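You operate a simulated robot arm through the tools that you are given. There is no shell and no other tool. Be economical: measure what you need, move in short steps, check, and stop when the job is done.

You run a simulated two-armed robot. Do the job below in one go: nothing can be reset, and whatever is moved stays where it is left.

TASK
Put the batch tin marked "No. 10" from the island bench on the test bench and the batch tin labelled "No. 8" on the sorting bench. Take the blue cup and put it on the test bench. Put the insulator on the fitting bench away on the test bench shelf. The order is free. Set down upright: batch tin, blue cup, insulator.

Only the result counts: the job must be done as asked and must still hold three seconds after the hand-in. Knocking over, shifting, dropping, spilling or breaking anything else fails it.

THE ROBOT
Two 7-joint arms with fingered hands on one trunk, on a base that drives. Base frame: it is fixed to the floor where the robot stands at the start and does not move with it; the origin is under the middle of the robot, x ahead of it, y to its left, z up. Units: m, degrees, N and s.
The left shoulder is at the start at [0.021, 0.208, 1.198], the right one opposite. Places, roughly: blue cup [-1, -1.5, 1]; insulator [-1.75, 0.5, 1]; sorting bench [-0.4, -1.6, 0.8]; test bench [-1.9, 2.2, 0.9]; test bench shelf [-1.9, 2.2, 0.2]. Payload 5 kg a hand.
Tool frame (each hand has its own): the origin (TCP) lies between the finger pads and is the grasp point; the fingertips stand 0.048 m ahead of it; z points along the fingers, y is the line along which they close. The gripper opens to 0.16 m. The gripper's body begins 0.056 m behind the TCP. The gripper is a hand of 4 fingers: y runs from the thumb to the fingers, the wrist lies at [-0.026, -0.142, -0.252] in the tool frame, and closing takes about 1.5 s.
Orientation is that of the tool frame in the base frame, as a unit quaternion [x, y, z, w]. With the fingers straight down and the wrist toward the robot, the tool's x, y and z point along [0, 1, 0], [1, 0, 0] and [0, 0, -1] of the base frame.

THE INTERFACE
- The arms move only by the tool send_rows. It takes "left_commands", "right_commands" or both (then of equal length, played together; a hand with none holds still); each is a list of rows, each a list of 6 numbers: the shift along the tool's x, y, z in cm, then the turn, a rotation vector about the tool's x, y, z in degrees. In form: [[dx, dy, dz, rx, ry, rz], ...]. A call has 1 to 12 rows; each row shifts and turns the commanded pose from where the row before left it, along the tool's axes as they then stand. "left_grip" and "right_grip" are, for a hand that has rows, the finger opening in cm, from 0 to 16, set as the call begins (left out, the last holds). A row lasts 0.2 s, in which the tool goes at most 0.05 m and 8.6 degrees; a call with a longer step from one row to the next is refused whole, and so is a gripper value outside its range. Where a pose cannot be reached the arm comes as near as it can. A force on the tool above 40 N (or 10 N above the force at the start of the call, whichever is more), or a blocked arm, ends the call early, and 0.2 s more pass. Each finger travels about 0.108 m/s and halts on what it meets, pressing with about 23 N; the grip force reading is that of the motor and also rises with nothing between the fingers. The clock runs only during rows and for 0.2 s after the last one: add rows that do not move to give the fingers time. It gives the time, the measured TCP pose, the force on the tool (base axes), the opening and the grip force at its end, in the units of the frame above (readings bear some noise), with the torque about the TCP (base axes, N m) and any sound that the robot's microphone picked up.
- Cameras (640 x 400 px; columns grow to the right, rows downward): "scene" is now at [0.0936, 0.0301, 1.3853]; the picture's right is [0.34, -0.94, 0.00], its down [-0.56, -0.20, -0.80] and it looks along [0.76, 0.27, -0.59] (base axes); focal length 276 px, centre (320, 200). "left" rides on the left gripper at [-0.087, -0.133, -0.189] in its tool frame; the picture's right is [-0.83, -0.26, 0.49], its down [0.51, -0.71, 0.49] and it looks along [0.22, 0.66, 0.72] (tool axes); focal length 238 px, centre (320, 200). "right" rides on the right gripper at [0.087, -0.133, -0.189] in its tool frame; the picture's right is [-0.83, 0.26, -0.49], its down [-0.51, -0.71, 0.49] and it looks along [-0.22, 0.66, 0.72] (tool axes); focal length 238 px, centre (320, 200).
- camera(camera): a new picture of that camera. No time passes.
- slide_trunk(by): slides the trunk up (or, below 0, down) by that many m; the arms and the scene camera ride with it, the base frame stays. It gives what a move gives, with no picture.
- roll_base(legs): drives the robot by 1 to 6 legs, each [ahead, left, turn to the left] in m, m and degrees, along the robot's own axes; the way and the turn of a leg run together, so that a leg with both is an arc; at most 1.5 m and 180 degrees a leg. The arms and the cameras ride along, it lands a little off, and it stops where it bumps. It gives what a move gives.
- finger_targets(index, middle, ring, thumb_bend, thumb_turn, hand): sets how far each is bent, from 0 (flat) to 1 (curled in); at 0.3 the hand is open as for a grip, at 0.7 the pads meet at the TCP. One left out holds its place. A second passes; each finger stops where it meets its share of the squeeze, and holds until it gets a number again. A gripper value or a shape takes the hand back. It gives what a move gives, with no picture; readings hold the bend of each and the force on the fingers (four entries, about 0 where the hand has none), thumb and palm. thumb_turn goes from beside the hand (0) to across from the fingers (1), as for a grip.
- hand_shape(shape, hand): the hand has 4 fingers and takes this shape, open, in about a second: jaw (thumb against the fingers, like two jaws); tri (thumb and two fingers); tip (a fingertip pinch); poke (one finger out to press); point (the index stretched); flat (the hand flat); cup (the hand cupped); fist (a fist). The gripper value then closes the fingers along that shape, each until it touches; the sizes above hold for jaw. It gives what a move gives, with no picture.
- turn_head(pan, tilt): turns the head with the scene camera to pan (to the left, within 86 degrees either way) and tilt (down, from -29 to 69), counted from straight ahead of the robot. It gives what a move gives.
- measure_at(camera, pixels): there is no depth. For up to 12 entries [column, row, z] of the newest picture of that camera ("zoom" is the newest enlarged one), the place [x, y] in the base frame at which the ray of that pixel passes the height z, good to about 0.002 m. No time passes.
- inspect(camera, box): a new picture of the part [left, top, right, bottom] of that camera's present view, enlarged. No time passes.
- finish_job(): hands the job in; it is judged then, once.

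Keep the steps short. Do not move on a guess: measure, check each grasp and each placing, and mend mistakes. In all there are 110 turns and 108 pictures (those below and enlarged ones count). Leave the grippers open and the arms clear of the work at the hand-in unless told otherwise, and finish with a single line.

The tools are called after "Call:" as name(argument=value, ...) on one line, values as JSON. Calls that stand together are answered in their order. send_rows: Moves the arms, as the interface text tells. Its arguments: {"type":"object","properties":{"left_commands":{"type":"array"},"left_grip":{"type":"number"},"right_commands":{"type":"array"},"right_grip":{"type":"number"}},"required":[]} The other tools are called the same way: slide_trunk (by) slides the trunk up or down; hand_shape (shape, hand) gives the hand a shape; finger_targets (index, middle, ring, thumb_bend, thumb_turn, hand) moves the fingers one by one; roll_base (legs) drives the base; turn_head (pan, tilt) turns the head that bears the scene camera; camera (camera) takes a picture; measure_at (camera, pixels) gives the place at which the rays of pixels pass given heights; inspect (camera, box) takes an enlarged picture of a part of a camera's view; finish_job () hands the job in.

At the start:

```text
time: 0.0
left_position: [0.6707, 0.5401, 1.0249]
left_tcp_rot: [0.707, 0.707, 0.0, 0.001]
left_contact_force: [-0.3, -0.3, -0.8]
left_moment: [-0.01, -0.02, -0.02]
left_width: 0.1597
left_finger_force: 0.2
left_shape: jaw
left_bend: [0.3, 0.3, 0.3, 0.3, 0.98]
left_finger forces: [0.0, 0.0, 0.0, 0.0, 0.0, 0.0]
right_position: [0.6426, -0.011, 1.0904]
right_tcp_rot: [0.707, 0.707, 0.0, 0.0]
right_contact_force: [0.6, 0.3, -0.3]
right_moment: [0.02, -0.01, -0.02]
right_width: 0.1595
right_finger_force: 0.1
right_shape: jaw
right_bend: [0.3, 0.3, 0.3, 0.3, 0.98]
right_finger forces: [0.1, 0.0, 0.1, 0.1, 0.0, 0.0]
trunk travel left (down, up): [-0.2, 0.49]
robot x, y, heading: [0.001, 0.0046, 0.0]
head pan, tilt: [19.6, 36.4]
```

scene: 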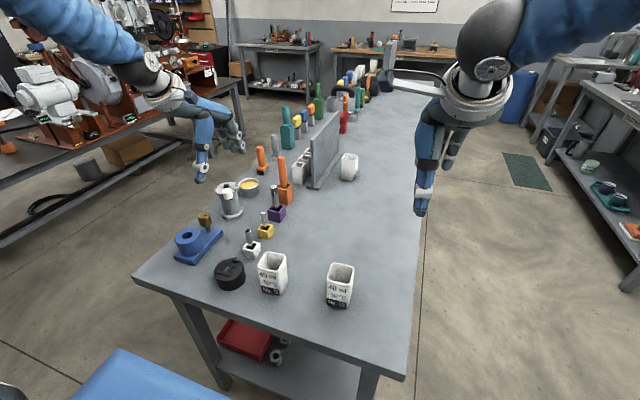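
right: 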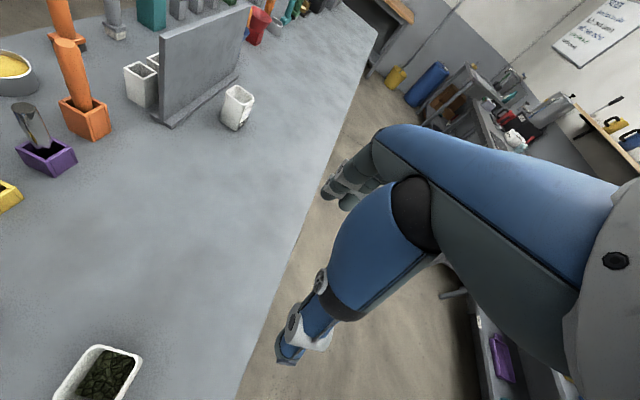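
left: 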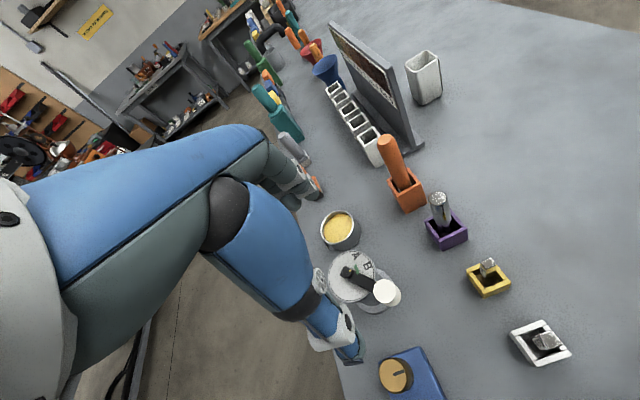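

I see white labelled tins near (272,272) and (340,285) on the bench ahead, and more further off. I will zoom in to read the labels.

Call:
inspect(camera="scene", box=[220, 220, 380, 320])

Call:
inspect(camera="scene", box=[220, 90, 380, 220])

```text
4.00 times, centred on (300, 270) of scene
```

zoom: 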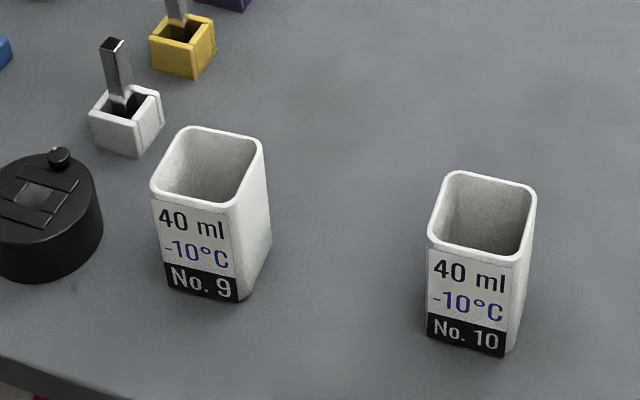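

```text
3.08 times, centred on (300, 155) of scene
```

zoom: 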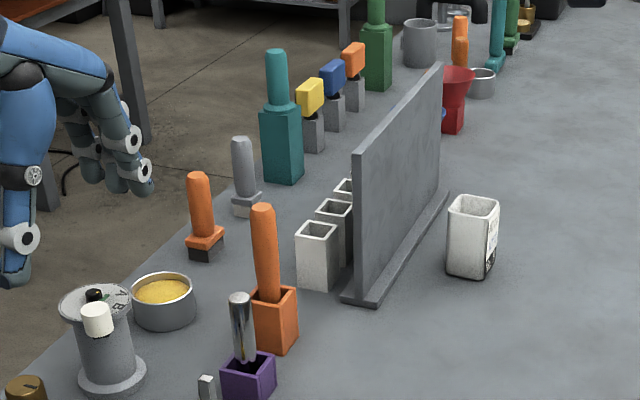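

No. 10 is at (340,285). Next: look right, left, and further along for the other places and No. 8.

Call:
turn_head(pan=-80, tilt=25)

Call:
camera(camera="scene")

Call:
turn_head(pan=84, tilt=25)

Call:
camera(camera="scene")

```text
time: 1.8
left_position: [0.6704, 0.5399, 1.0263]
left_tcp_rot: [0.707, 0.707, -0.001, 0.0]
left_contact_force: [-0.4, 0.7, -0.3]
left_moment: [0.0, -0.01, -0.04]
left_width: 0.1597
left_finger_force: 0.1
left_shape: jaw
left_bend: [0.3, 0.3, 0.3, 0.3, 0.98]
left_finger forces: [0.0, 0.0, 0.0, 0.1, 0.0, 0.0]
right_position: [0.6419, -0.0115, 1.0907]
right_tcp_rot: [0.707, 0.707, 0.0, 0.0]
right_contact_force: [-0.6, 0.2, 0.7]
right_moment: [0.02, 0.01, -0.01]
right_width: 0.1594
right_finger_force: 0.0
right_shape: jaw
right_bend: [0.3, 0.3, 0.3, 0.3, 0.98]
right_finger forces: [0.0, 0.0, 0.0, 0.0, 0.0, 0.0]
trunk travel left (down, up): [-0.2, 0.49]
robot x, y, heading: [0.0024, 0.0002, 0.1]
head pan, tilt: [-80.0, 25.0]
```

```text
102 pictures are left
```

scene: 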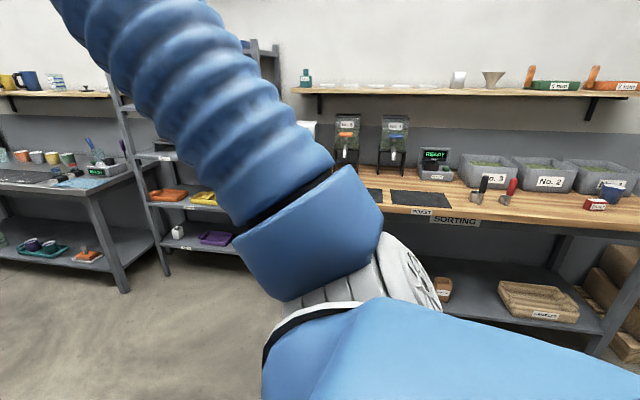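

```text
time: 4.3
left_position: [0.6703, 0.5413, 1.0254]
left_tcp_rot: [0.707, 0.707, 0.0, 0.0]
left_contact_force: [0.7, -1.0, -0.1]
left_moment: [-0.03, -0.04, 0.01]
left_width: 0.1596
left_finger_force: 0.0
left_shape: jaw
left_bend: [0.3, 0.3, 0.3, 0.3, 0.98]
left_finger forces: [0.1, 0.0, 0.0, 0.0, 0.1, 0.0]
right_position: [0.6416, -0.0127, 1.0895]
right_tcp_rot: [0.708, 0.707, 0.0, -0.001]
right_contact_force: [0.6, -0.4, -0.1]
right_moment: [-0.01, 0.0, 0.01]
right_width: 0.1596
right_finger_force: 0.1
right_shape: jaw
right_bend: [0.3, 0.3, 0.3, 0.3, 0.98]
right_finger forces: [0.0, 0.0, 0.1, 0.0, 0.0, 0.0]
trunk travel left (down, up): [-0.2, 0.49]
robot x, y, heading: [-0.0029, 0.0033, -0.4]
head pan, tilt: [84.0, 25.0]
```

```text
101 pictures are left
```

scene: 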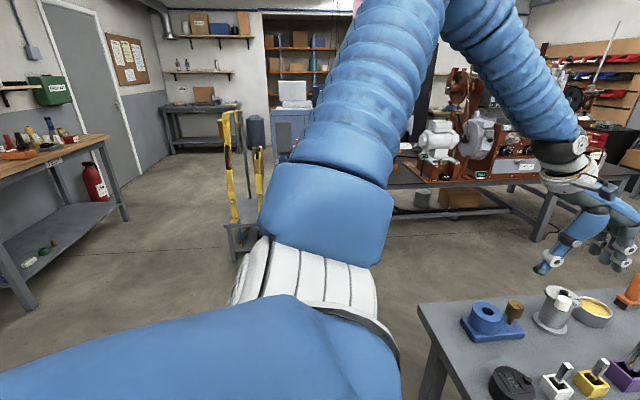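

I see the sorting bench to the right and a blue cup near (612,190). Next I check the tin right of the panel with the right wrist camera.

Call:
inspect(camera="right", box=[120, 40, 280, 140])

Call:
turn_head(pan=0, tilt=45)

Call:
camera(camera="scene")

```text
4.00 times, centred on (200, 90) of right
```

zoom: 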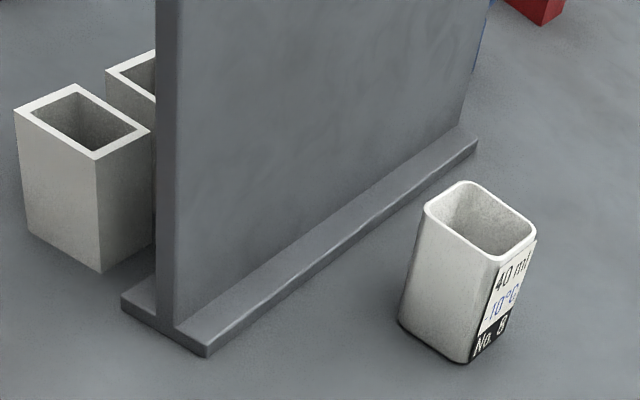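

```text
time: 5.8
left_position: [0.6701, 0.5404, 1.0247]
left_tcp_rot: [0.707, 0.707, 0.001, 0.0]
left_contact_force: [-0.1, 0.3, -0.2]
left_moment: [0.0, 0.04, 0.0]
left_width: 0.1597
left_finger_force: 0.1
left_shape: jaw
left_bend: [0.3, 0.3, 0.3, 0.3, 0.98]
left_finger forces: [0.0, 0.0, 0.0, 0.1, 0.0, 0.0]
right_position: [0.6414, -0.012, 1.0907]
right_tcp_rot: [0.707, 0.707, -0.001, 0.0]
right_contact_force: [0.2, -0.2, -0.4]
right_moment: [-0.01, 0.03, 0.01]
right_width: 0.1592
right_finger_force: 0.1
right_shape: jaw
right_bend: [0.3, 0.3, 0.3, 0.3, 0.98]
right_finger forces: [0.1, 0.0, 0.0, 0.0, 0.1, 0.0]
trunk travel left (down, up): [-0.2, 0.49]
robot x, y, heading: [-0.0026, 0.0023, 0.2]
head pan, tilt: [0.0, 45.0]
```

```text
99 pictures are left
```

scene: 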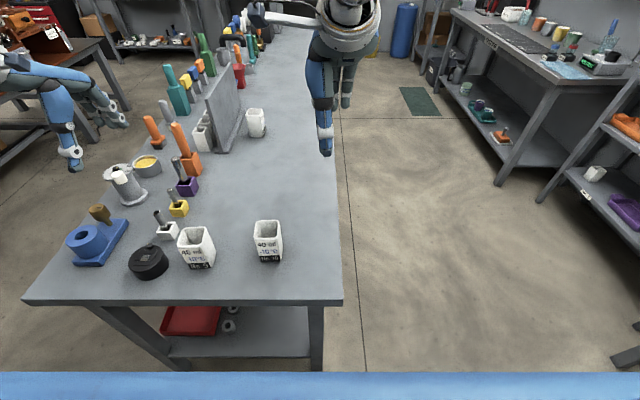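

The tin reads "No. 8" or "No. 6"; I zoom tighter and measure both tins.

Call:
inspect(camera="right", box=[225, 95, 265, 135])

Call:
measure_at(camera="scene", pixels=[[257, 222, 0.88], [281, 222, 0.88], [254, 235, 0.88], [282, 235, 0.88], [257, 260, 0.8], [281, 261, 0.8], [268, 228, 0.88], [247, 137, 0.8], [265, 136, 0.8], [255, 114, 0.88]])

Call:
inspect(camera="scene", box=[220, 90, 300, 270])

```text
10.00 times, centred on (245, 115) of right
```

zoom: 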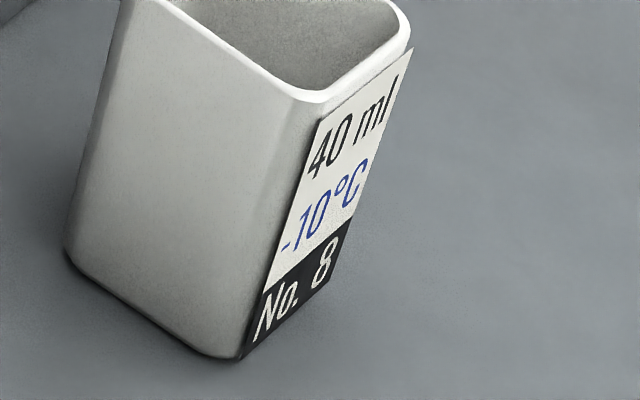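

```text
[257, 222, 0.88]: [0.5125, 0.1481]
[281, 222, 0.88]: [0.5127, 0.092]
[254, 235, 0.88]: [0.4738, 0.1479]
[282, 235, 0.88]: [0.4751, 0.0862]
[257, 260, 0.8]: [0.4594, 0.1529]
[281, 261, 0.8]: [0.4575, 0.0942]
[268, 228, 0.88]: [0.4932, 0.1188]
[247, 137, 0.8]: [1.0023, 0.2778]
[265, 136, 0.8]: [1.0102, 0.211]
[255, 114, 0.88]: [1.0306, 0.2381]
```

```text
2.22 times, centred on (260, 180) of scene
```

zoom: 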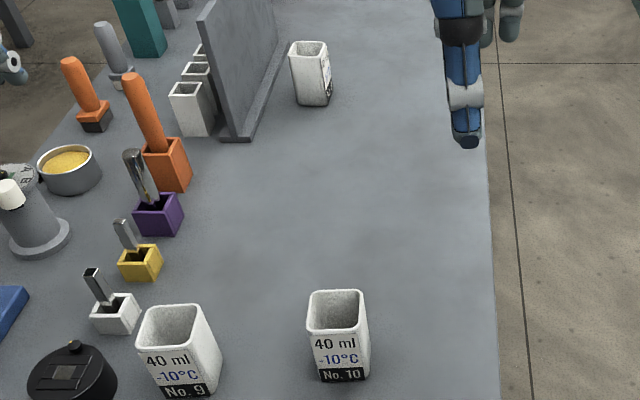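

The right-hand-of-panel tin is No. 8 and stands near (1.02,0.24); No. 10 is at (0.49,0.12). I measure the panel and aisle, then lift the trunk and step back-right so the left hand can take No. 10.

Call:
measure_at(camera="scene", pixels=[[217, 153, 0.81], [229, 153, 0.81], [241, 126, 0.81], [342, 300, 0.8], [337, 140, 0.8], [20, 300, 0.8], [500, 185, 0.0], [515, 170, 0.0], [323, 368, 0.0], [355, 280, 0.0], [610, 365, 0.0]])

Call:
slide_trunk(by=0.15)

Call:
roll_base(legs=[[-0.16, -0.12, 0]])

Call:
camera(camera="scene")

Call:
camera(camera="left")

```text
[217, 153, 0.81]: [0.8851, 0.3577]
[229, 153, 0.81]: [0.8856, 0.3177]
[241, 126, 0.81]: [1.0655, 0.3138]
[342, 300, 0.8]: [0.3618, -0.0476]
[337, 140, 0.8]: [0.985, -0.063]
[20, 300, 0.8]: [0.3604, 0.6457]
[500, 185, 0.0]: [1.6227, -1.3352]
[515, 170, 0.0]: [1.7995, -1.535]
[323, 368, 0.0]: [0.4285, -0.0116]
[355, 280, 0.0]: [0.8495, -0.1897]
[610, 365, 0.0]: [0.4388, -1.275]
```

```text
time: 7.6
left_position: [0.6708, 0.5415, 1.1746]
left_tcp_rot: [0.707, 0.707, 0.0, -0.001]
left_contact_force: [-0.6, -0.6, -0.5]
left_moment: [0.01, 0.0, -0.01]
left_width: 0.1596
left_finger_force: 0.0
left_shape: jaw
left_bend: [0.3, 0.3, 0.3, 0.3, 0.98]
left_finger forces: [0.0, 0.0, 0.0, 0.0, 0.0, 0.0]
right_position: [0.6415, -0.0113, 1.2401]
right_tcp_rot: [0.707, 0.708, -0.001, 0.0]
right_contact_force: [1.1, 0.6, 0.0]
right_moment: [0.03, -0.03, -0.01]
right_width: 0.1594
right_finger_force: 0.0
right_shape: jaw
right_bend: [0.3, 0.3, 0.3, 0.3, 0.98]
right_finger forces: [0.1, 0.0, 0.0, 0.0, 0.0, 0.0]
trunk travel left (down, up): [-0.35, 0.34]
robot x, y, heading: [0.0002, -0.001, 0.2]
head pan, tilt: [0.0, 45.0]
```

```text
time: 9.2
left_position: [0.5084, 0.4212, 1.177]
left_tcp_rot: [0.706, 0.708, 0.0, 0.0]
left_contact_force: [-0.6, 0.0, 0.0]
left_moment: [0.0, -0.06, 0.01]
left_width: 0.1594
left_finger_force: 0.1
left_shape: jaw
left_bend: [0.3, 0.3, 0.3, 0.3, 0.98]
left_finger forces: [0.0, 0.0, 0.0, 0.0, 0.0, 0.0]
right_position: [0.4809, -0.132, 1.2407]
right_tcp_rot: [0.707, 0.707, 0.0, 0.0]
right_contact_force: [-0.8, -0.4, 0.3]
right_moment: [0.04, -0.1, 0.0]
right_width: 0.1596
right_finger_force: 0.2
right_shape: jaw
right_bend: [0.3, 0.3, 0.3, 0.3, 0.98]
right_finger forces: [0.0, 0.0, 0.1, 0.1, 0.0, 0.0]
trunk travel left (down, up): [-0.35, 0.34]
robot x, y, heading: [-0.157, -0.1229, 0.1]
head pan, tilt: [0.0, 45.0]
```

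```text
96 pictures are left
```

scene: 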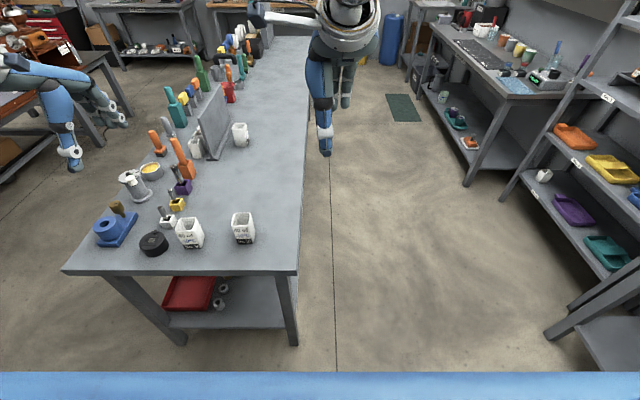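

```text
95 pictures are left
```

left: 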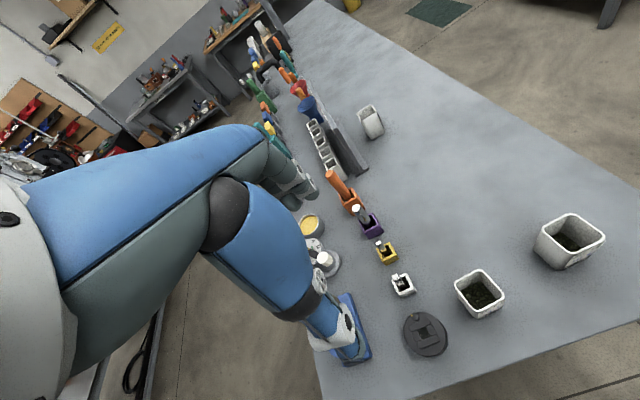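

Both tins stand undisturbed with dark contents. I triangulate No. 10's height and centre using enlarged views.

Call:
inspect(camera="left", box=[500, 190, 640, 290])

Call:
measure_at(camera="left", pixels=[[535, 246, 0.88], [535, 246, 0.9], [606, 238, 0.88], [606, 238, 0.9], [571, 214, 0.88], [571, 214, 0.9], [569, 267, 0.88], [569, 267, 0.9]])

Call:
inspect(camera="scene", box=[210, 190, 290, 260])

```text
4.00 times, centred on (570, 240) of left
```

zoom: 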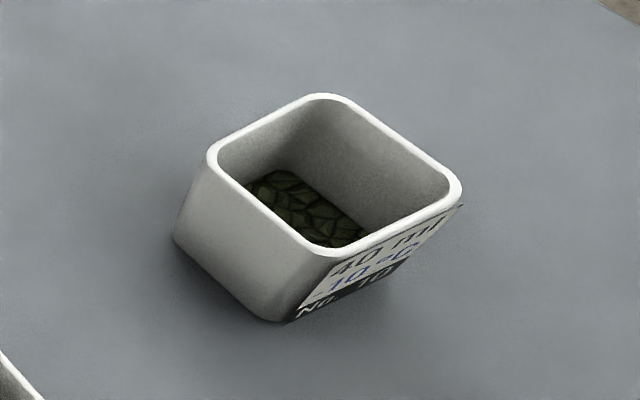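

```text
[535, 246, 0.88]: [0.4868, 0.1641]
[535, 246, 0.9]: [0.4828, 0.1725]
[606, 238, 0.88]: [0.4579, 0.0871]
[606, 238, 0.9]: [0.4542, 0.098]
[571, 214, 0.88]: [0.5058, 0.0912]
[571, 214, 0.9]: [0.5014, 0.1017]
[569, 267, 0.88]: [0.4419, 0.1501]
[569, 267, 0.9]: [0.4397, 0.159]
```

```text
5.71 times, centred on (250, 225) of scene
```

zoom: 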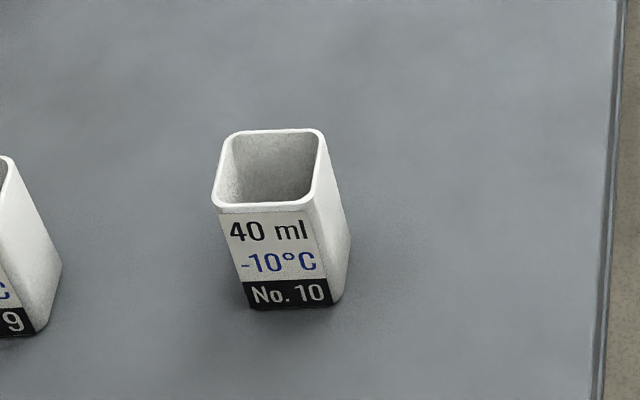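

Call:
measure_at(camera="left", pixels=[[543.3, 227.5, 0.88], [570.5, 208.8, 0.88], [605, 232.5, 0.88], [572.5, 258, 0.88], [543.3, 227.5, 0.9], [570.5, 208.8, 0.9], [605, 232.5, 0.9], [572.5, 258, 0.9], [570.5, 269.5, 0.8]])

Call:
measure_at(camera="zoom", pixels=[[228, 135, 0.88], [316, 130, 0.88], [312, 205, 0.88], [213, 205, 0.88], [228, 135, 0.9], [316, 130, 0.9], [312, 205, 0.9], [213, 205, 0.9], [250, 307, 0.8], [330, 305, 0.8], [349, 245, 0.8]])

```text
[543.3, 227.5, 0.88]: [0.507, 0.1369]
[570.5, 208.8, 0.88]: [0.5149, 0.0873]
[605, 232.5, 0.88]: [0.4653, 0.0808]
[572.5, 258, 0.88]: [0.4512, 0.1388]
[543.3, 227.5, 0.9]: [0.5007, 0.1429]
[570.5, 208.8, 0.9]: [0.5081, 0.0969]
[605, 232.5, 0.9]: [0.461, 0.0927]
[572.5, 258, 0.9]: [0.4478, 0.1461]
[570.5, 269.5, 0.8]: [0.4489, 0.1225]
```

```text
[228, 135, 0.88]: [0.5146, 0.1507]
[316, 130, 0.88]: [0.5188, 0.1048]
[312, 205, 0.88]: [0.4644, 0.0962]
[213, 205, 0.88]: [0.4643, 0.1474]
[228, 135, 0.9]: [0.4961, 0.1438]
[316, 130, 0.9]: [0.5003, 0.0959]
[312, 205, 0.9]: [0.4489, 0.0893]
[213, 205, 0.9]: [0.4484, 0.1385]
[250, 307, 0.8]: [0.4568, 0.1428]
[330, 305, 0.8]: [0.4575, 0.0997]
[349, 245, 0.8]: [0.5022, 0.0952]
```

No. 10's top is at z≈0.893, centre (0.480,0.118), about 5 cm square. I bring the left hand over it at z 1.0.

Call:
send_rows(left_commands=[[-4.33, -0.4, 0, 0, 0, 0], [-4.33, -0.4, 0, 0, 0, 0], [-4.33, -0.4, 0, 0, 0, 0], [-4.33, -0.4, 0, 0, 0, 0], [-4.33, -0.4, 0, 0, 0, 0], [-4.33, -0.4, 0, 0, 0, 0], [-4.33, -0.4, 0, 0, 0, 0], [0, 0, 4.4, 0, 0, 0], [0, 0, 4.4, 0, 0, 0], [0, 0, 4.4, 0, 0, 0], [0, 0, 4.4, 0, 0, 0], [0, 0, 0, 0, 0, 0]], left_grip=12)

Call:
camera(camera="left")

Call:
camera(camera="scene")

```text
time: 11.8
left_position: [0.4804, 0.1185, 1.0004]
left_tcp_rot: [0.707, 0.707, 0.001, 0.001]
left_contact_force: [0.0, -0.5, 0.3]
left_moment: [0.01, -0.08, 0.01]
left_width: 0.1199
left_finger_force: 0.0
left_shape: jaw
left_bend: [0.26, 0.36, 0.33, 0.55, 0.99]
left_finger forces: [0.0, 0.1, 0.1, 0.0, 0.0, 0.0]
right_position: [0.4794, -0.1328, 1.2411]
right_tcp_rot: [0.707, 0.707, 0.001, 0.001]
right_contact_force: [-1.5, 0.5, 0.4]
right_moment: [0.0, -0.11, -0.01]
right_width: 0.1596
right_finger_force: 0.1
right_shape: jaw
right_bend: [0.3, 0.3, 0.3, 0.3, 0.98]
right_finger forces: [0.1, 0.0, 0.0, 0.0, 0.0, 0.0]
trunk travel left (down, up): [-0.35, 0.34]
robot x, y, heading: [-0.1625, -0.1218, 0.0]
head pan, tilt: [0.0, 45.0]
```

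```text
92 pictures are left
```

left: 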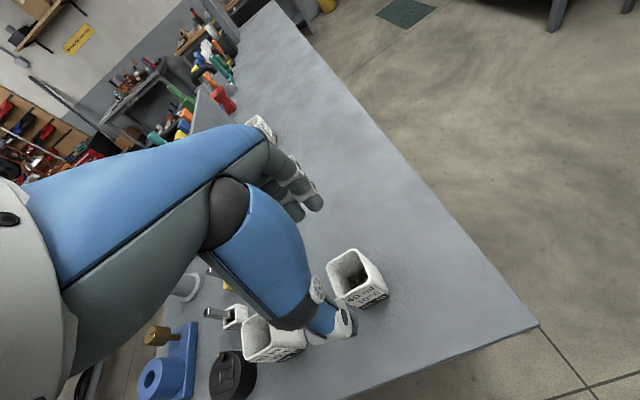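

```text
91 pictures are left
```

scene: 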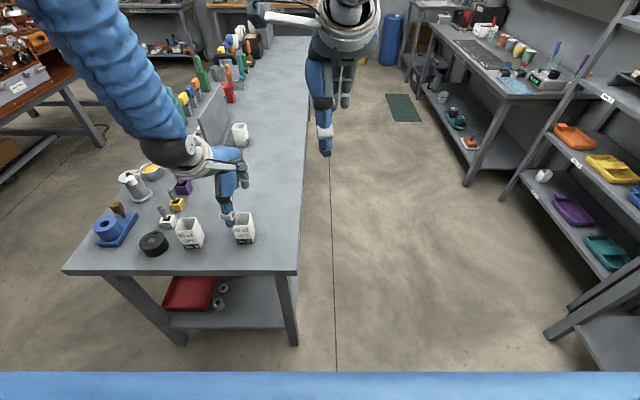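

The hand hovers over the tin. I check the rim centre in the left view.

Call:
inspect(camera="left", box=[280, 220, 420, 360])

```text
2.86 times, centred on (350, 290) of left
```

zoom: 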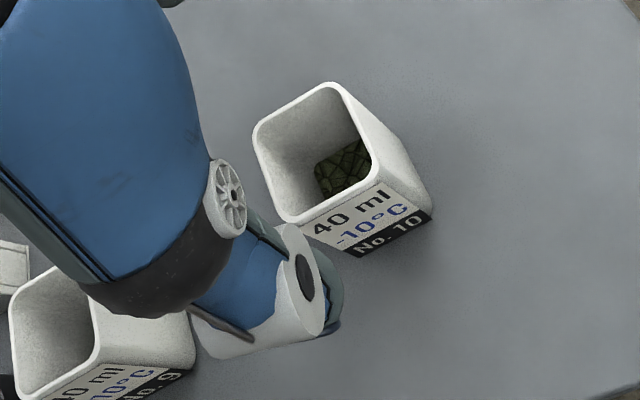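

Call:
measure_at(camera="zoom", pixels=[[256, 132, 0.893], [335, 84, 0.893], [372, 180, 0.893], [285, 222, 0.893], [432, 216, 0.8], [358, 257, 0.8], [342, 330, 0.95], [342, 330, 0.97]])

```text
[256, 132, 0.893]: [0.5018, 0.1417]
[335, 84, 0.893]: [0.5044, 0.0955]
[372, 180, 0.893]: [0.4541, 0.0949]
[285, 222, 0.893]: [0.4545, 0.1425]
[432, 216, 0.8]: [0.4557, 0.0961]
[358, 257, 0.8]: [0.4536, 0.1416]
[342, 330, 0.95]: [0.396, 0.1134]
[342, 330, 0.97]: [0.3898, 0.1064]
```

Centre is (0.479,0.119), straight under the hand. I lower to z 0.86.

Call:
send_rows(left_commands=[[0, 0, 4, 0, 0, 0], [0, 0, 4, 0, 0, 0], [0, 0, 3, 0, 0, 0], [0, 0, 2, 0, 0, 0], [0, 0, 1, 0, 0, 0], [0, 0, 0, 0, 0, 0]])

Call:
send_rows(left_commands=[[0, 0, 0, 0, 0, 0], [0, 0, 0, 0, 0, 0], [0, 0, 0, 0, 0, 0], [0, 0, 0, 0, 0, 0], [0, 0, 0, 0, 0, 0], [0, 0, 0, 0, 0, 0], [0, 0, 0, 0, 0, 0], [0, 0, 0, 0, 0, 0]], left_grip=2)

Call:
camera(camera="left")

```text
time: 13.2
left_position: [0.4803, 0.1182, 0.8601]
left_tcp_rot: [0.706, 0.708, 0.0, -0.001]
left_contact_force: [-0.3, -0.8, 0.4]
left_moment: [-0.02, 0.01, 0.01]
left_width: 0.1204
left_finger_force: 0.0
left_shape: jaw
left_bend: [0.26, 0.36, 0.33, 0.55, 0.99]
left_finger forces: [0.0, 0.1, 0.1, 0.1, 0.1, 0.1]
right_position: [0.4827, -0.1317, 1.2393]
right_tcp_rot: [0.707, 0.707, 0.0, 0.0]
right_contact_force: [0.3, 0.1, -0.1]
right_moment: [-0.01, -0.02, 0.01]
right_width: 0.1596
right_finger_force: 0.1
right_shape: jaw
right_bend: [0.3, 0.3, 0.3, 0.3, 0.98]
right_finger forces: [0.1, 0.0, 0.0, 0.0, 0.0, 0.1]
trunk travel left (down, up): [-0.35, 0.34]
robot x, y, heading: [-0.1593, -0.1154, 0.1]
head pan, tilt: [0.0, 45.0]
```

```text
time: 15.0
left_position: [0.4807, 0.1183, 0.8593]
left_tcp_rot: [0.706, 0.708, 0.001, 0.0]
left_contact_force: [0.1, 0.7, 0.1]
left_moment: [0.02, 0.01, 0.0]
left_width: 0.0478
left_finger_force: 23.1
left_shape: jaw
left_bend: [0.74, 0.54, 0.56, 0.74, 1.0]
left_finger forces: [13.1, 7.0, 0.0, 0.0, 20.2, 0.0]
right_position: [0.4822, -0.1317, 1.2409]
right_tcp_rot: [0.706, 0.708, 0.0, 0.001]
right_contact_force: [-0.3, -0.3, -0.3]
right_moment: [0.02, 0.02, -0.03]
right_width: 0.1597
right_finger_force: 0.0
right_shape: jaw
right_bend: [0.3, 0.3, 0.3, 0.3, 0.98]
right_finger forces: [0.0, 0.1, 0.0, 0.0, 0.0, 0.0]
trunk travel left (down, up): [-0.35, 0.34]
robot x, y, heading: [-0.1596, -0.1173, -0.0]
head pan, tilt: [0.0, 45.0]
```

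```text
89 pictures are left
```

left: 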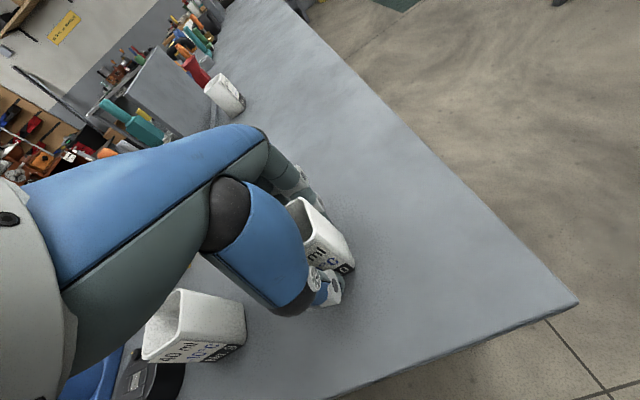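

Gripped at 4.8 cm width with 23 N. I lift it 25 cm and look.

Call:
send_rows(left_commands=[[0, 0, -1, 0, 0, 0], [0, 0, -3, 0, 0, 0], [0, 0, -4, 0, 0, 0], [0, 0, -4, 0, 0, 0], [0, 0, -4, 0, 0, 0], [0, 0, -4, 0, 0, 0], [0, 0, -4, 0, 0, 0], [0, 0, -4, 0, 0, 0], [0, 0, 0, 0, 0, 0]])

Call:
camera(camera="scene")

```text
time: 17.0
left_position: [0.4834, 0.1193, 1.1378]
left_tcp_rot: [0.706, 0.708, -0.001, 0.0]
left_contact_force: [0.9, -0.3, -1.3]
left_moment: [-0.01, 0.05, 0.0]
left_width: 0.0478
left_finger_force: 22.8
left_shape: jaw
left_bend: [0.74, 0.54, 0.56, 0.74, 1.0]
left_finger forces: [13.3, 7.1, 0.1, 0.0, 20.3, 0.1]
right_position: [0.484, -0.1296, 1.2381]
right_tcp_rot: [0.707, 0.707, 0.0, -0.001]
right_contact_force: [0.7, -0.1, -1.0]
right_moment: [0.02, 0.13, -0.02]
right_width: 0.1596
right_finger_force: 0.0
right_shape: jaw
right_bend: [0.3, 0.3, 0.3, 0.3, 0.98]
right_finger forces: [0.1, 0.0, 0.1, 0.0, 0.0, 0.1]
trunk travel left (down, up): [-0.35, 0.34]
robot x, y, heading: [-0.1613, -0.1201, -0.1]
head pan, tilt: [0.0, 45.0]
```

```text
88 pictures are left
```

scene: 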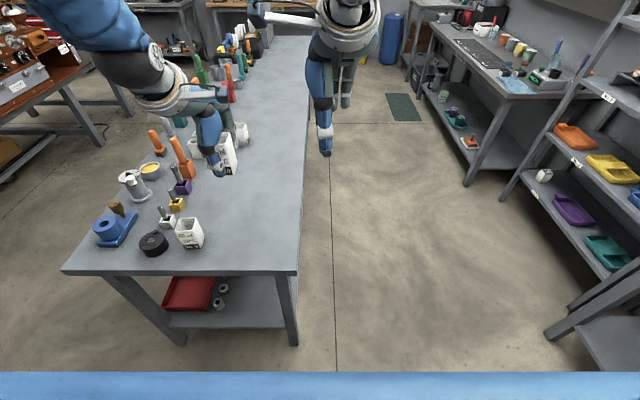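

Tin No. 10 is held upright. Next I drive along the right side of the island and turn to face it, to take No. 8 with the right hand.

Call:
roll_base(legs=[[0, -0.53, 0], [0.93, 0, 0], [0, 0, 90]])

Call:
camera(camera="scene")

Call:
camera(camera="right")

```text
time: 28.4
left_position: [0.5188, -0.0044, 1.1394]
left_tcp_rot: [-0.015, 1.0, 0.0, 0.0]
left_contact_force: [-0.3, -1.1, -1.8]
left_moment: [-0.01, -0.02, 0.0]
left_width: 0.0474
left_finger_force: 22.8
left_shape: jaw
left_bend: [0.74, 0.54, 0.56, 0.74, 1.0]
left_finger forces: [12.9, 6.9, 0.0, 0.1, 19.7, 0.0]
right_position: [0.7679, 0.0025, 1.2398]
right_tcp_rot: [-0.015, 1.0, 0.001, 0.0]
right_contact_force: [-0.1, -0.3, -0.4]
right_moment: [-0.02, -0.04, -0.01]
right_width: 0.1597
right_finger_force: 0.1
right_shape: jaw
right_bend: [0.3, 0.3, 0.3, 0.3, 0.98]
right_finger forces: [0.0, 0.0, 0.1, 0.0, 0.0, 0.0]
trunk travel left (down, up): [-0.35, 0.34]
robot x, y, heading: [0.7705, -0.6422, 92.2]
head pan, tilt: [0.0, 45.0]
```

```text
87 pictures are left
```

scene: 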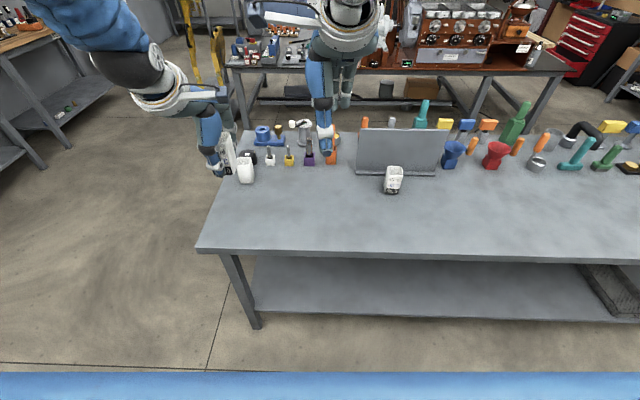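

```text
86 pictures are left
```

right: 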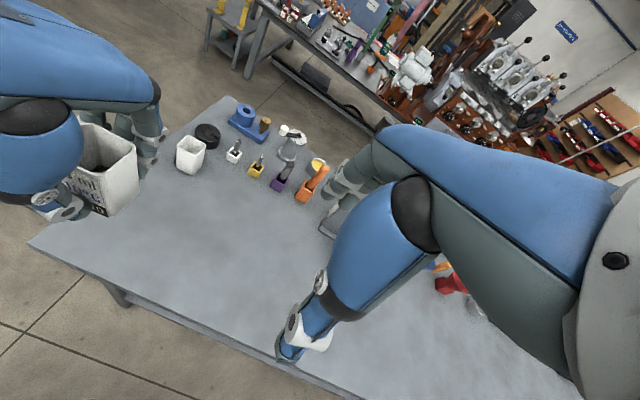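

I approach 0.16 m and measure tin No. 8.

Call:
roll_base(legs=[[0.16, 0, -2]])

Call:
inspect(camera="scene", box=[340, 140, 480, 240])

```text
time: 29.8
left_position: [0.5382, 0.1616, 1.1387]
left_tcp_rot: [0.002, 1.0, -0.001, 0.0]
left_contact_force: [-0.1, 0.4, -1.7]
left_moment: [-0.05, -0.02, -0.02]
left_width: 0.0474
left_finger_force: 23.2
left_shape: jaw
left_bend: [0.74, 0.54, 0.56, 0.74, 1.0]
left_finger forces: [13.0, 6.8, 0.0, 0.0, 19.8, 0.0]
right_position: [0.7894, 0.1611, 1.2399]
right_tcp_rot: [0.002, 1.0, -0.002, -0.001]
right_contact_force: [0.1, 1.0, -1.2]
right_moment: [-0.12, 0.02, 0.04]
right_width: 0.1597
right_finger_force: 0.0
right_shape: jaw
right_bend: [0.3, 0.3, 0.3, 0.3, 0.98]
right_finger forces: [0.1, 0.1, 0.0, 0.1, 0.0, 0.0]
trunk travel left (down, up): [-0.35, 0.34]
robot x, y, heading: [0.777, -0.4778, 89.8]
head pan, tilt: [0.0, 45.0]
```

```text
4.00 times, centred on (410, 190) of scene
```

zoom: 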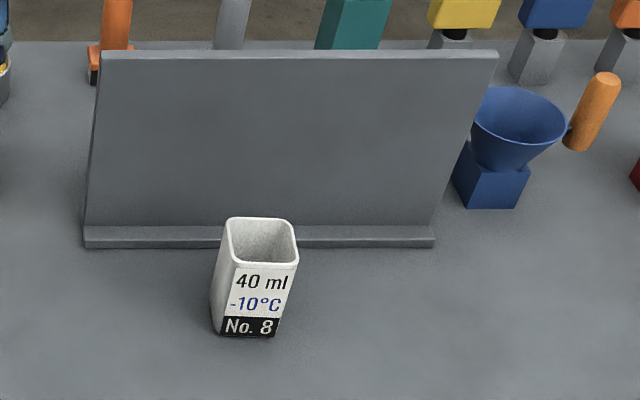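

Call:
measure_at(camera="zoom", pixels=[[227, 219, 0.893], [293, 219, 0.893], [298, 262, 0.893], [225, 262, 0.893], [215, 335, 0.8], [272, 338, 0.8], [85, 248, 0.81], [433, 247, 0.81], [100, 50, 1.0], [498, 50, 1.0]])

```text
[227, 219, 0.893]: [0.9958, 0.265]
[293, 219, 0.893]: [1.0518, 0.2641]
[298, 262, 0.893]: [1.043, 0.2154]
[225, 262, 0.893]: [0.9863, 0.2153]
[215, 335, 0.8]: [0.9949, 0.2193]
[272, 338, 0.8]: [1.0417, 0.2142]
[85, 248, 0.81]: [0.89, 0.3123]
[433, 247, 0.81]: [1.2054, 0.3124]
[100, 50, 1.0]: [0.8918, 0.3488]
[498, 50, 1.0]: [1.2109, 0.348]
```

Tin 8 is centred at (1.019,0.240); the panel face is at y≈0.34, so clearance is tight. I look at how far the closed left hand's knuckles bulge.

Call:
inspect(camera="scene", box=[130, 60, 290, 200])

Call:
inspect(camera="right", box=[0, 60, 180, 240])

```text
2.86 times, centred on (210, 130) of scene
```

zoom: 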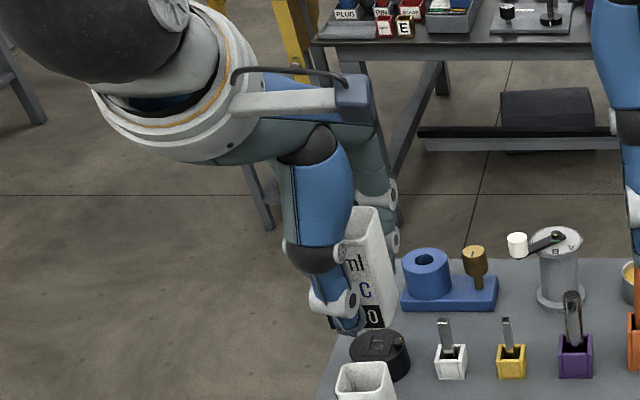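

```text
2.22 times, centred on (90, 150) of right
```

zoom: 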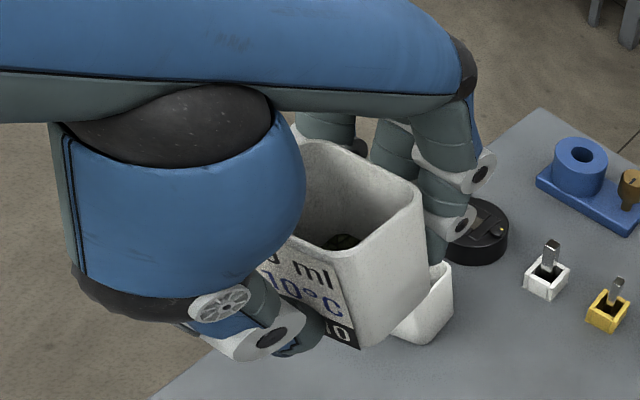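

The far fingers bulge about 3 cm past the tin, leaving about 4 cm to the panel. I bring the right hand over tin 8 at z 1.04, opening 11 cm, centred slightly toward the robot.

Call:
send_rows(right_commands=[[-4.6, 1.5, 0, 0, 0, 0], [-4.6, 1.5, 0, 0, 0, 0], [-4.6, 1.5, 0, 0, 0, 0], [-4.6, 1.5, 0, 0, 0, 0], [-4.6, 1.5, 0, 0, 0, 0], [0, 0, 4, 0, 0, 0], [0, 0, 4, 0, 0, 0], [0, 0, 4, 0, 0, 0], [0, 0, 4, 0, 0, 0], [0, 0, 4, 0, 0, 0], [0, 0, 0, 0, 0, 0]], right_grip=11)

Call:
camera(camera="right")

Call:
inspect(camera="scene", box=[320, 60, 520, 240])

```text
time: 32.2
left_position: [0.5389, 0.1616, 1.1394]
left_tcp_rot: [0.002, 1.0, 0.0, 0.0]
left_contact_force: [0.0, -0.3, -0.3]
left_moment: [0.04, 0.02, 0.04]
left_width: 0.0476
left_finger_force: 23.3
left_shape: jaw
left_bend: [0.74, 0.54, 0.56, 0.74, 1.0]
left_finger forces: [12.9, 6.9, 0.0, 0.0, 19.9, 0.0]
right_position: [1.0189, 0.2332, 1.0401]
right_tcp_rot: [0.002, 1.0, 0.001, 0.0]
right_contact_force: [-0.7, -0.2, -0.3]
right_moment: [0.0, 0.0, -0.01]
right_width: 0.11
right_finger_force: 0.1
right_shape: jaw
right_bend: [0.27, 0.38, 0.35, 0.6, 0.99]
right_finger forces: [0.0, 0.0, 0.0, 0.0, 0.0, 0.1]
trunk travel left (down, up): [-0.35, 0.34]
robot x, y, heading: [0.775, -0.4815, 89.9]
head pan, tilt: [0.0, 45.0]
```

```text
82 pictures are left
```

right: 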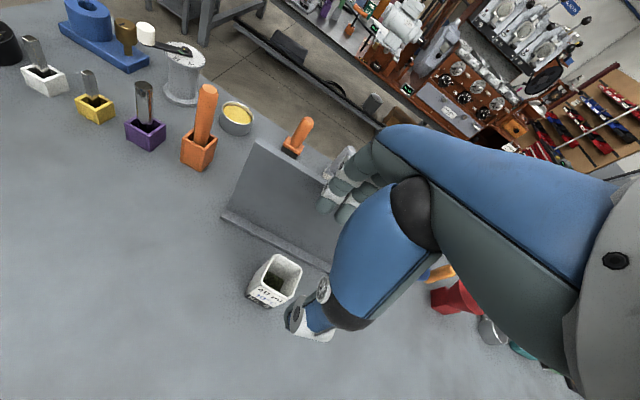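

```text
2.22 times, centred on (420, 150) of scene
```

zoom: 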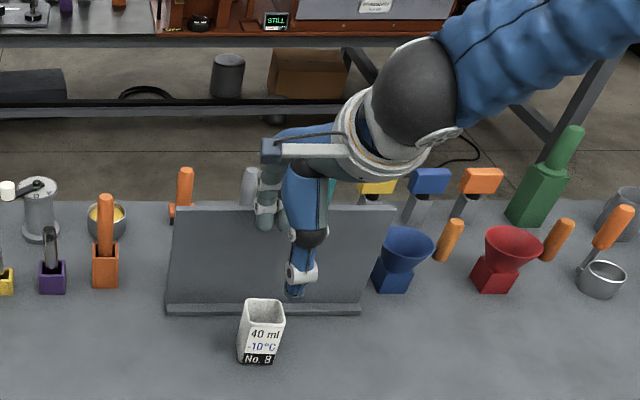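

I check where the far fingertips are versus the panel.

Call:
measure_at(camera="right", pixels=[[325, 205, 0.99], [345, 218, 0.99], [330, 180, 1.02], [250, 140, 1.0], [325, 205, 1.0]])

Call:
inspect(camera="right", box=[200, 100, 420, 320])

```text
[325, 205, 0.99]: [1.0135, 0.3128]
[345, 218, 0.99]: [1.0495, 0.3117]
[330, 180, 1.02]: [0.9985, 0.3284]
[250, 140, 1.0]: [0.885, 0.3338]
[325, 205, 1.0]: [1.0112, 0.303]
```

```text
1.82 times, centred on (310, 210) of right
```

zoom: 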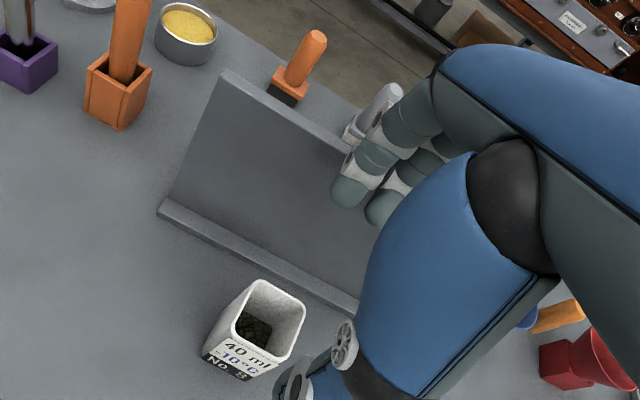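

The far fingers would be nearly against the panel. I turn the hand 90° (wrist to the robot's right) so it closes along x, parallel with the panel, after raising a bit.

Call:
send_rows(right_commands=[[0, 0, -5, 0, 0, 0], [0, 0, -5, 0, 0, 0], [0, 0, 0, 0, 0, -8.5], [0, 0, 0, 0, 0, -8.5], [0, 0, 0, 0, 0, -8.5], [0, 0, 0, 0, 0, -8.5], [0, 0, 0, 0, 0, -8.5], [0, 0, 0, 0, 0, -8.5], [0, 0, 0, 0, 0, -8.5], [0, 0, 0, 0, 0, -8.5], [0, 0, 0, 0, 0, -8.5], [0, 0, 0, 0, 0, -8.5]])

Call:
send_rows(right_commands=[[0, 0, 0, 0, 0, -5], [0, 0, 0, 0, 0, 0], [0, 0, 0, 0, 0, 0]])

Call:
camera(camera="right")

```text
time: 34.8
left_position: [0.5378, 0.1629, 1.139]
left_tcp_rot: [0.003, 1.0, -0.001, 0.0]
left_contact_force: [-0.2, -0.8, -0.8]
left_moment: [-0.06, 0.03, 0.02]
left_width: 0.0477
left_finger_force: 23.0
left_shape: jaw
left_bend: [0.74, 0.54, 0.56, 0.74, 1.0]
left_finger forces: [12.7, 7.0, 0.0, 0.0, 19.9, 0.1]
right_position: [1.0193, 0.2351, 1.1399]
right_tcp_rot: [-0.674, 0.738, 0.0, -0.001]
right_contact_force: [-0.4, 0.9, 0.6]
right_moment: [-0.06, 0.0, -0.01]
right_width: 0.1104
right_finger_force: 0.2
right_shape: jaw
right_bend: [0.27, 0.38, 0.35, 0.6, 0.99]
right_finger forces: [0.0, 0.0, 0.0, 0.0, 0.0, 0.1]
trunk travel left (down, up): [-0.35, 0.34]
robot x, y, heading: [0.7724, -0.482, 89.8]
head pan, tilt: [0.0, 45.0]
```

```text
time: 35.6
left_position: [0.5388, 0.1608, 1.1399]
left_tcp_rot: [0.002, 1.0, 0.0, 0.0]
left_contact_force: [0.3, 0.7, -0.3]
left_moment: [-0.02, -0.01, -0.01]
left_width: 0.0476
left_finger_force: 22.6
left_shape: jaw
left_bend: [0.74, 0.54, 0.56, 0.74, 1.0]
left_finger forces: [12.7, 7.1, 0.0, 0.1, 20.0, 0.0]
right_position: [1.0184, 0.2339, 1.1388]
right_tcp_rot: [-0.706, 0.708, 0.0, 0.0]
right_contact_force: [0.8, -0.2, 0.0]
right_moment: [-0.02, -0.02, 0.0]
right_width: 0.1101
right_finger_force: 0.0
right_shape: jaw
right_bend: [0.27, 0.38, 0.35, 0.6, 0.99]
right_finger forces: [0.0, 0.0, 0.0, 0.0, 0.1, 0.0]
trunk travel left (down, up): [-0.35, 0.34]
robot x, y, heading: [0.7717, -0.4819, 89.7]
head pan, tilt: [0.0, 45.0]
```

```text
79 pictures are left
```

right: 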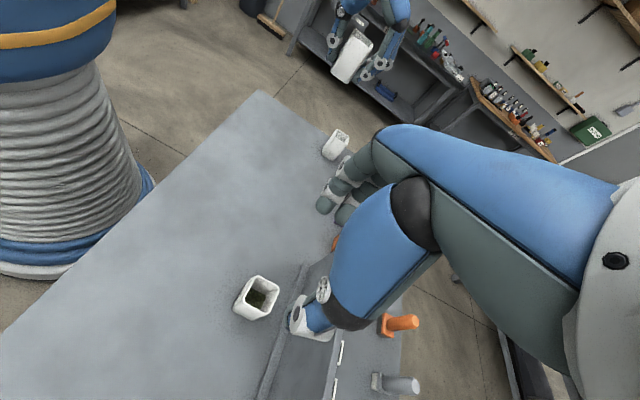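

The pose is reached. I descend to z 0.97 and check.

Call:
send_rows(right_commands=[[-0.4, 0, 4, 0, 0, 0], [0, 0, 4, 0, 0, 0], [0, 0, 4, 0, 0, 0], [0, 0, 4, 0, 0, 0], [0, 0, 1, 0, 0, 0], [0, 0, 0, 0, 0, 0]])

Call:
inspect(camera="scene", box=[320, 60, 520, 240])

Call:
inspect(camera="right", box=[180, 160, 420, 400])

```text
time: 37.0
left_position: [0.5373, 0.1624, 1.1396]
left_tcp_rot: [0.002, 1.0, -0.001, -0.001]
left_contact_force: [0.2, 0.2, -1.7]
left_moment: [-0.03, 0.02, -0.02]
left_width: 0.0476
left_finger_force: 22.7
left_shape: jaw
left_bend: [0.74, 0.54, 0.56, 0.74, 1.0]
left_finger forces: [12.8, 7.0, 0.0, 0.0, 19.8, 0.0]
right_position: [1.0201, 0.2401, 0.9679]
right_tcp_rot: [-0.706, 0.708, 0.0, 0.0]
right_contact_force: [0.1, 0.9, 0.2]
right_moment: [0.0, -0.01, 0.01]
right_width: 0.1103
right_finger_force: 0.0
right_shape: jaw
right_bend: [0.27, 0.38, 0.35, 0.6, 0.99]
right_finger forces: [0.0, 0.1, 0.0, 0.0, 0.1, 0.0]
trunk travel left (down, up): [-0.35, 0.34]
robot x, y, heading: [0.778, -0.4827, 89.7]
head pan, tilt: [0.0, 45.0]
```

```text
2.22 times, centred on (420, 150) of scene
```

zoom: 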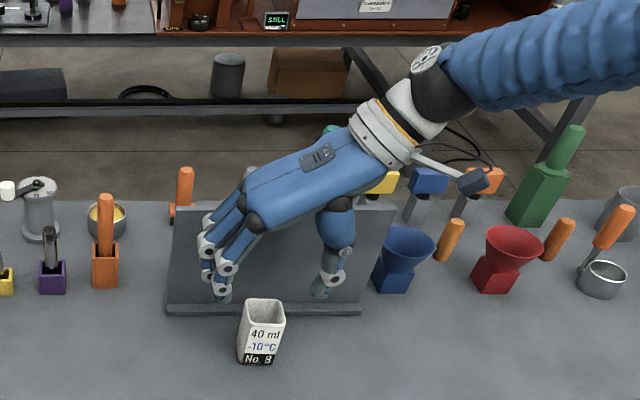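

```text
1.67 times, centred on (300, 280) of right
```

zoom: 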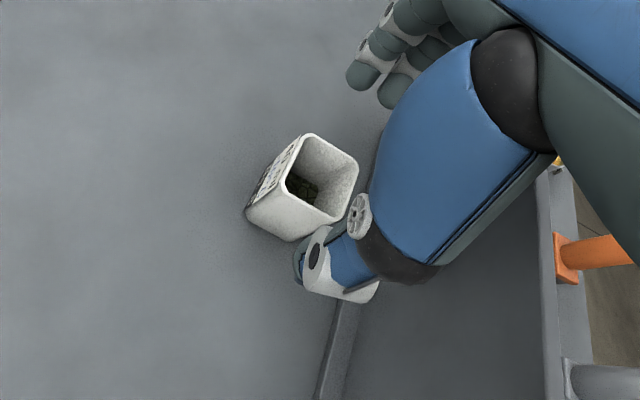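

Call:
measure_at(camera="zoom", pixels=[[302, 135, 0.893], [357, 160, 0.893], [330, 224, 0.893], [270, 193, 0.893], [350, 80, 0.92], [312, 278, 0.92], [541, 180, 1.0], [312, 395, 0.81]])

```text
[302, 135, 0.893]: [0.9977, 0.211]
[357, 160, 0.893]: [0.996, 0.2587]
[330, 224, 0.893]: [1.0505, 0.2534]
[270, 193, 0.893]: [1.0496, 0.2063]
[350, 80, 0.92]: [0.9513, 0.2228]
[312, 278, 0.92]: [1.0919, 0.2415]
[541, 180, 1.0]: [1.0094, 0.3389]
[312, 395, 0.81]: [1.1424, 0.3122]
```

Tin centre is about (1.021,0.236): between thumb and fingers. I descend to 0.86 and close.

Call:
send_rows(right_commands=[[0.3, 0, 2.8, 0, 0, 0], [0, 0, 3, 0, 0, 0], [0, 0, 3, 0, 0, 0], [0, 0, 2, 0, 0, 0], [0, 0, 0, 0, 0, 0]])

Call:
send_rows(right_commands=[[0, 0, 0, 0, 0, 0], [0, 0, 0, 0, 0, 0], [0, 0, 0, 0, 0, 0], [0, 0, 0, 0, 0, 0], [0, 0, 0, 0, 0, 0], [0, 0, 0, 0, 0, 0], [0, 0, 0, 0, 0, 0], [0, 0, 0, 0, 0, 0]], right_grip=2)

Call:
inspect(camera="scene", box=[320, 60, 520, 240])

```text
time: 38.2
left_position: [0.5384, 0.1621, 1.1389]
left_tcp_rot: [0.001, 1.0, 0.0, 0.0]
left_contact_force: [0.3, -0.9, -1.4]
left_moment: [0.04, -0.02, -0.06]
left_width: 0.0476
left_finger_force: 22.8
left_shape: jaw
left_bend: [0.74, 0.54, 0.56, 0.74, 1.0]
left_finger forces: [12.7, 7.0, 0.1, 0.1, 19.8, 0.0]
right_position: [1.0183, 0.2344, 0.8614]
right_tcp_rot: [-0.706, 0.708, 0.0, 0.0]
right_contact_force: [-0.7, -0.5, 1.0]
right_moment: [0.08, -0.06, 0.02]
right_width: 0.1104
right_finger_force: 0.1
right_shape: jaw
right_bend: [0.27, 0.38, 0.35, 0.6, 0.99]
right_finger forces: [0.1, 0.1, 0.0, 0.0, 0.0, 0.0]
trunk travel left (down, up): [-0.35, 0.34]
robot x, y, heading: [0.7728, -0.4786, 89.9]
head pan, tilt: [0.0, 45.0]
```

```text
time: 40.0
left_position: [0.539, 0.1618, 1.1388]
left_tcp_rot: [0.003, 1.0, 0.001, 0.0]
left_contact_force: [-0.2, -0.3, -0.8]
left_moment: [0.0, -0.02, -0.01]
left_width: 0.0475
left_finger_force: 23.2
left_shape: jaw
left_bend: [0.74, 0.54, 0.56, 0.74, 1.0]
left_finger forces: [12.8, 7.0, 0.1, 0.1, 20.0, 0.0]
right_position: [1.0173, 0.2356, 0.8619]
right_tcp_rot: [-0.706, 0.709, 0.0, 0.0]
right_contact_force: [-0.1, 0.2, -0.5]
right_moment: [0.01, -0.04, -0.02]
right_width: 0.0481
right_finger_force: 22.9
right_shape: jaw
right_bend: [0.74, 0.54, 0.56, 0.74, 1.0]
right_finger forces: [13.0, 6.8, 0.0, 0.1, 20.0, 0.0]
trunk travel left (down, up): [-0.35, 0.34]
robot x, y, heading: [0.7705, -0.4813, 89.8]
head pan, tilt: [0.0, 45.0]
```

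```text
2.22 times, centred on (420, 150) of scene
```

zoom: 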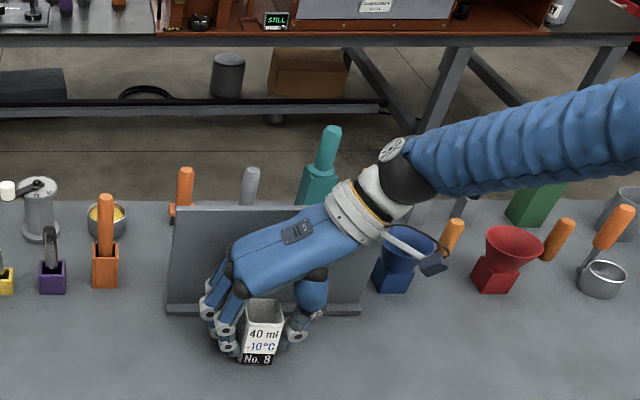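

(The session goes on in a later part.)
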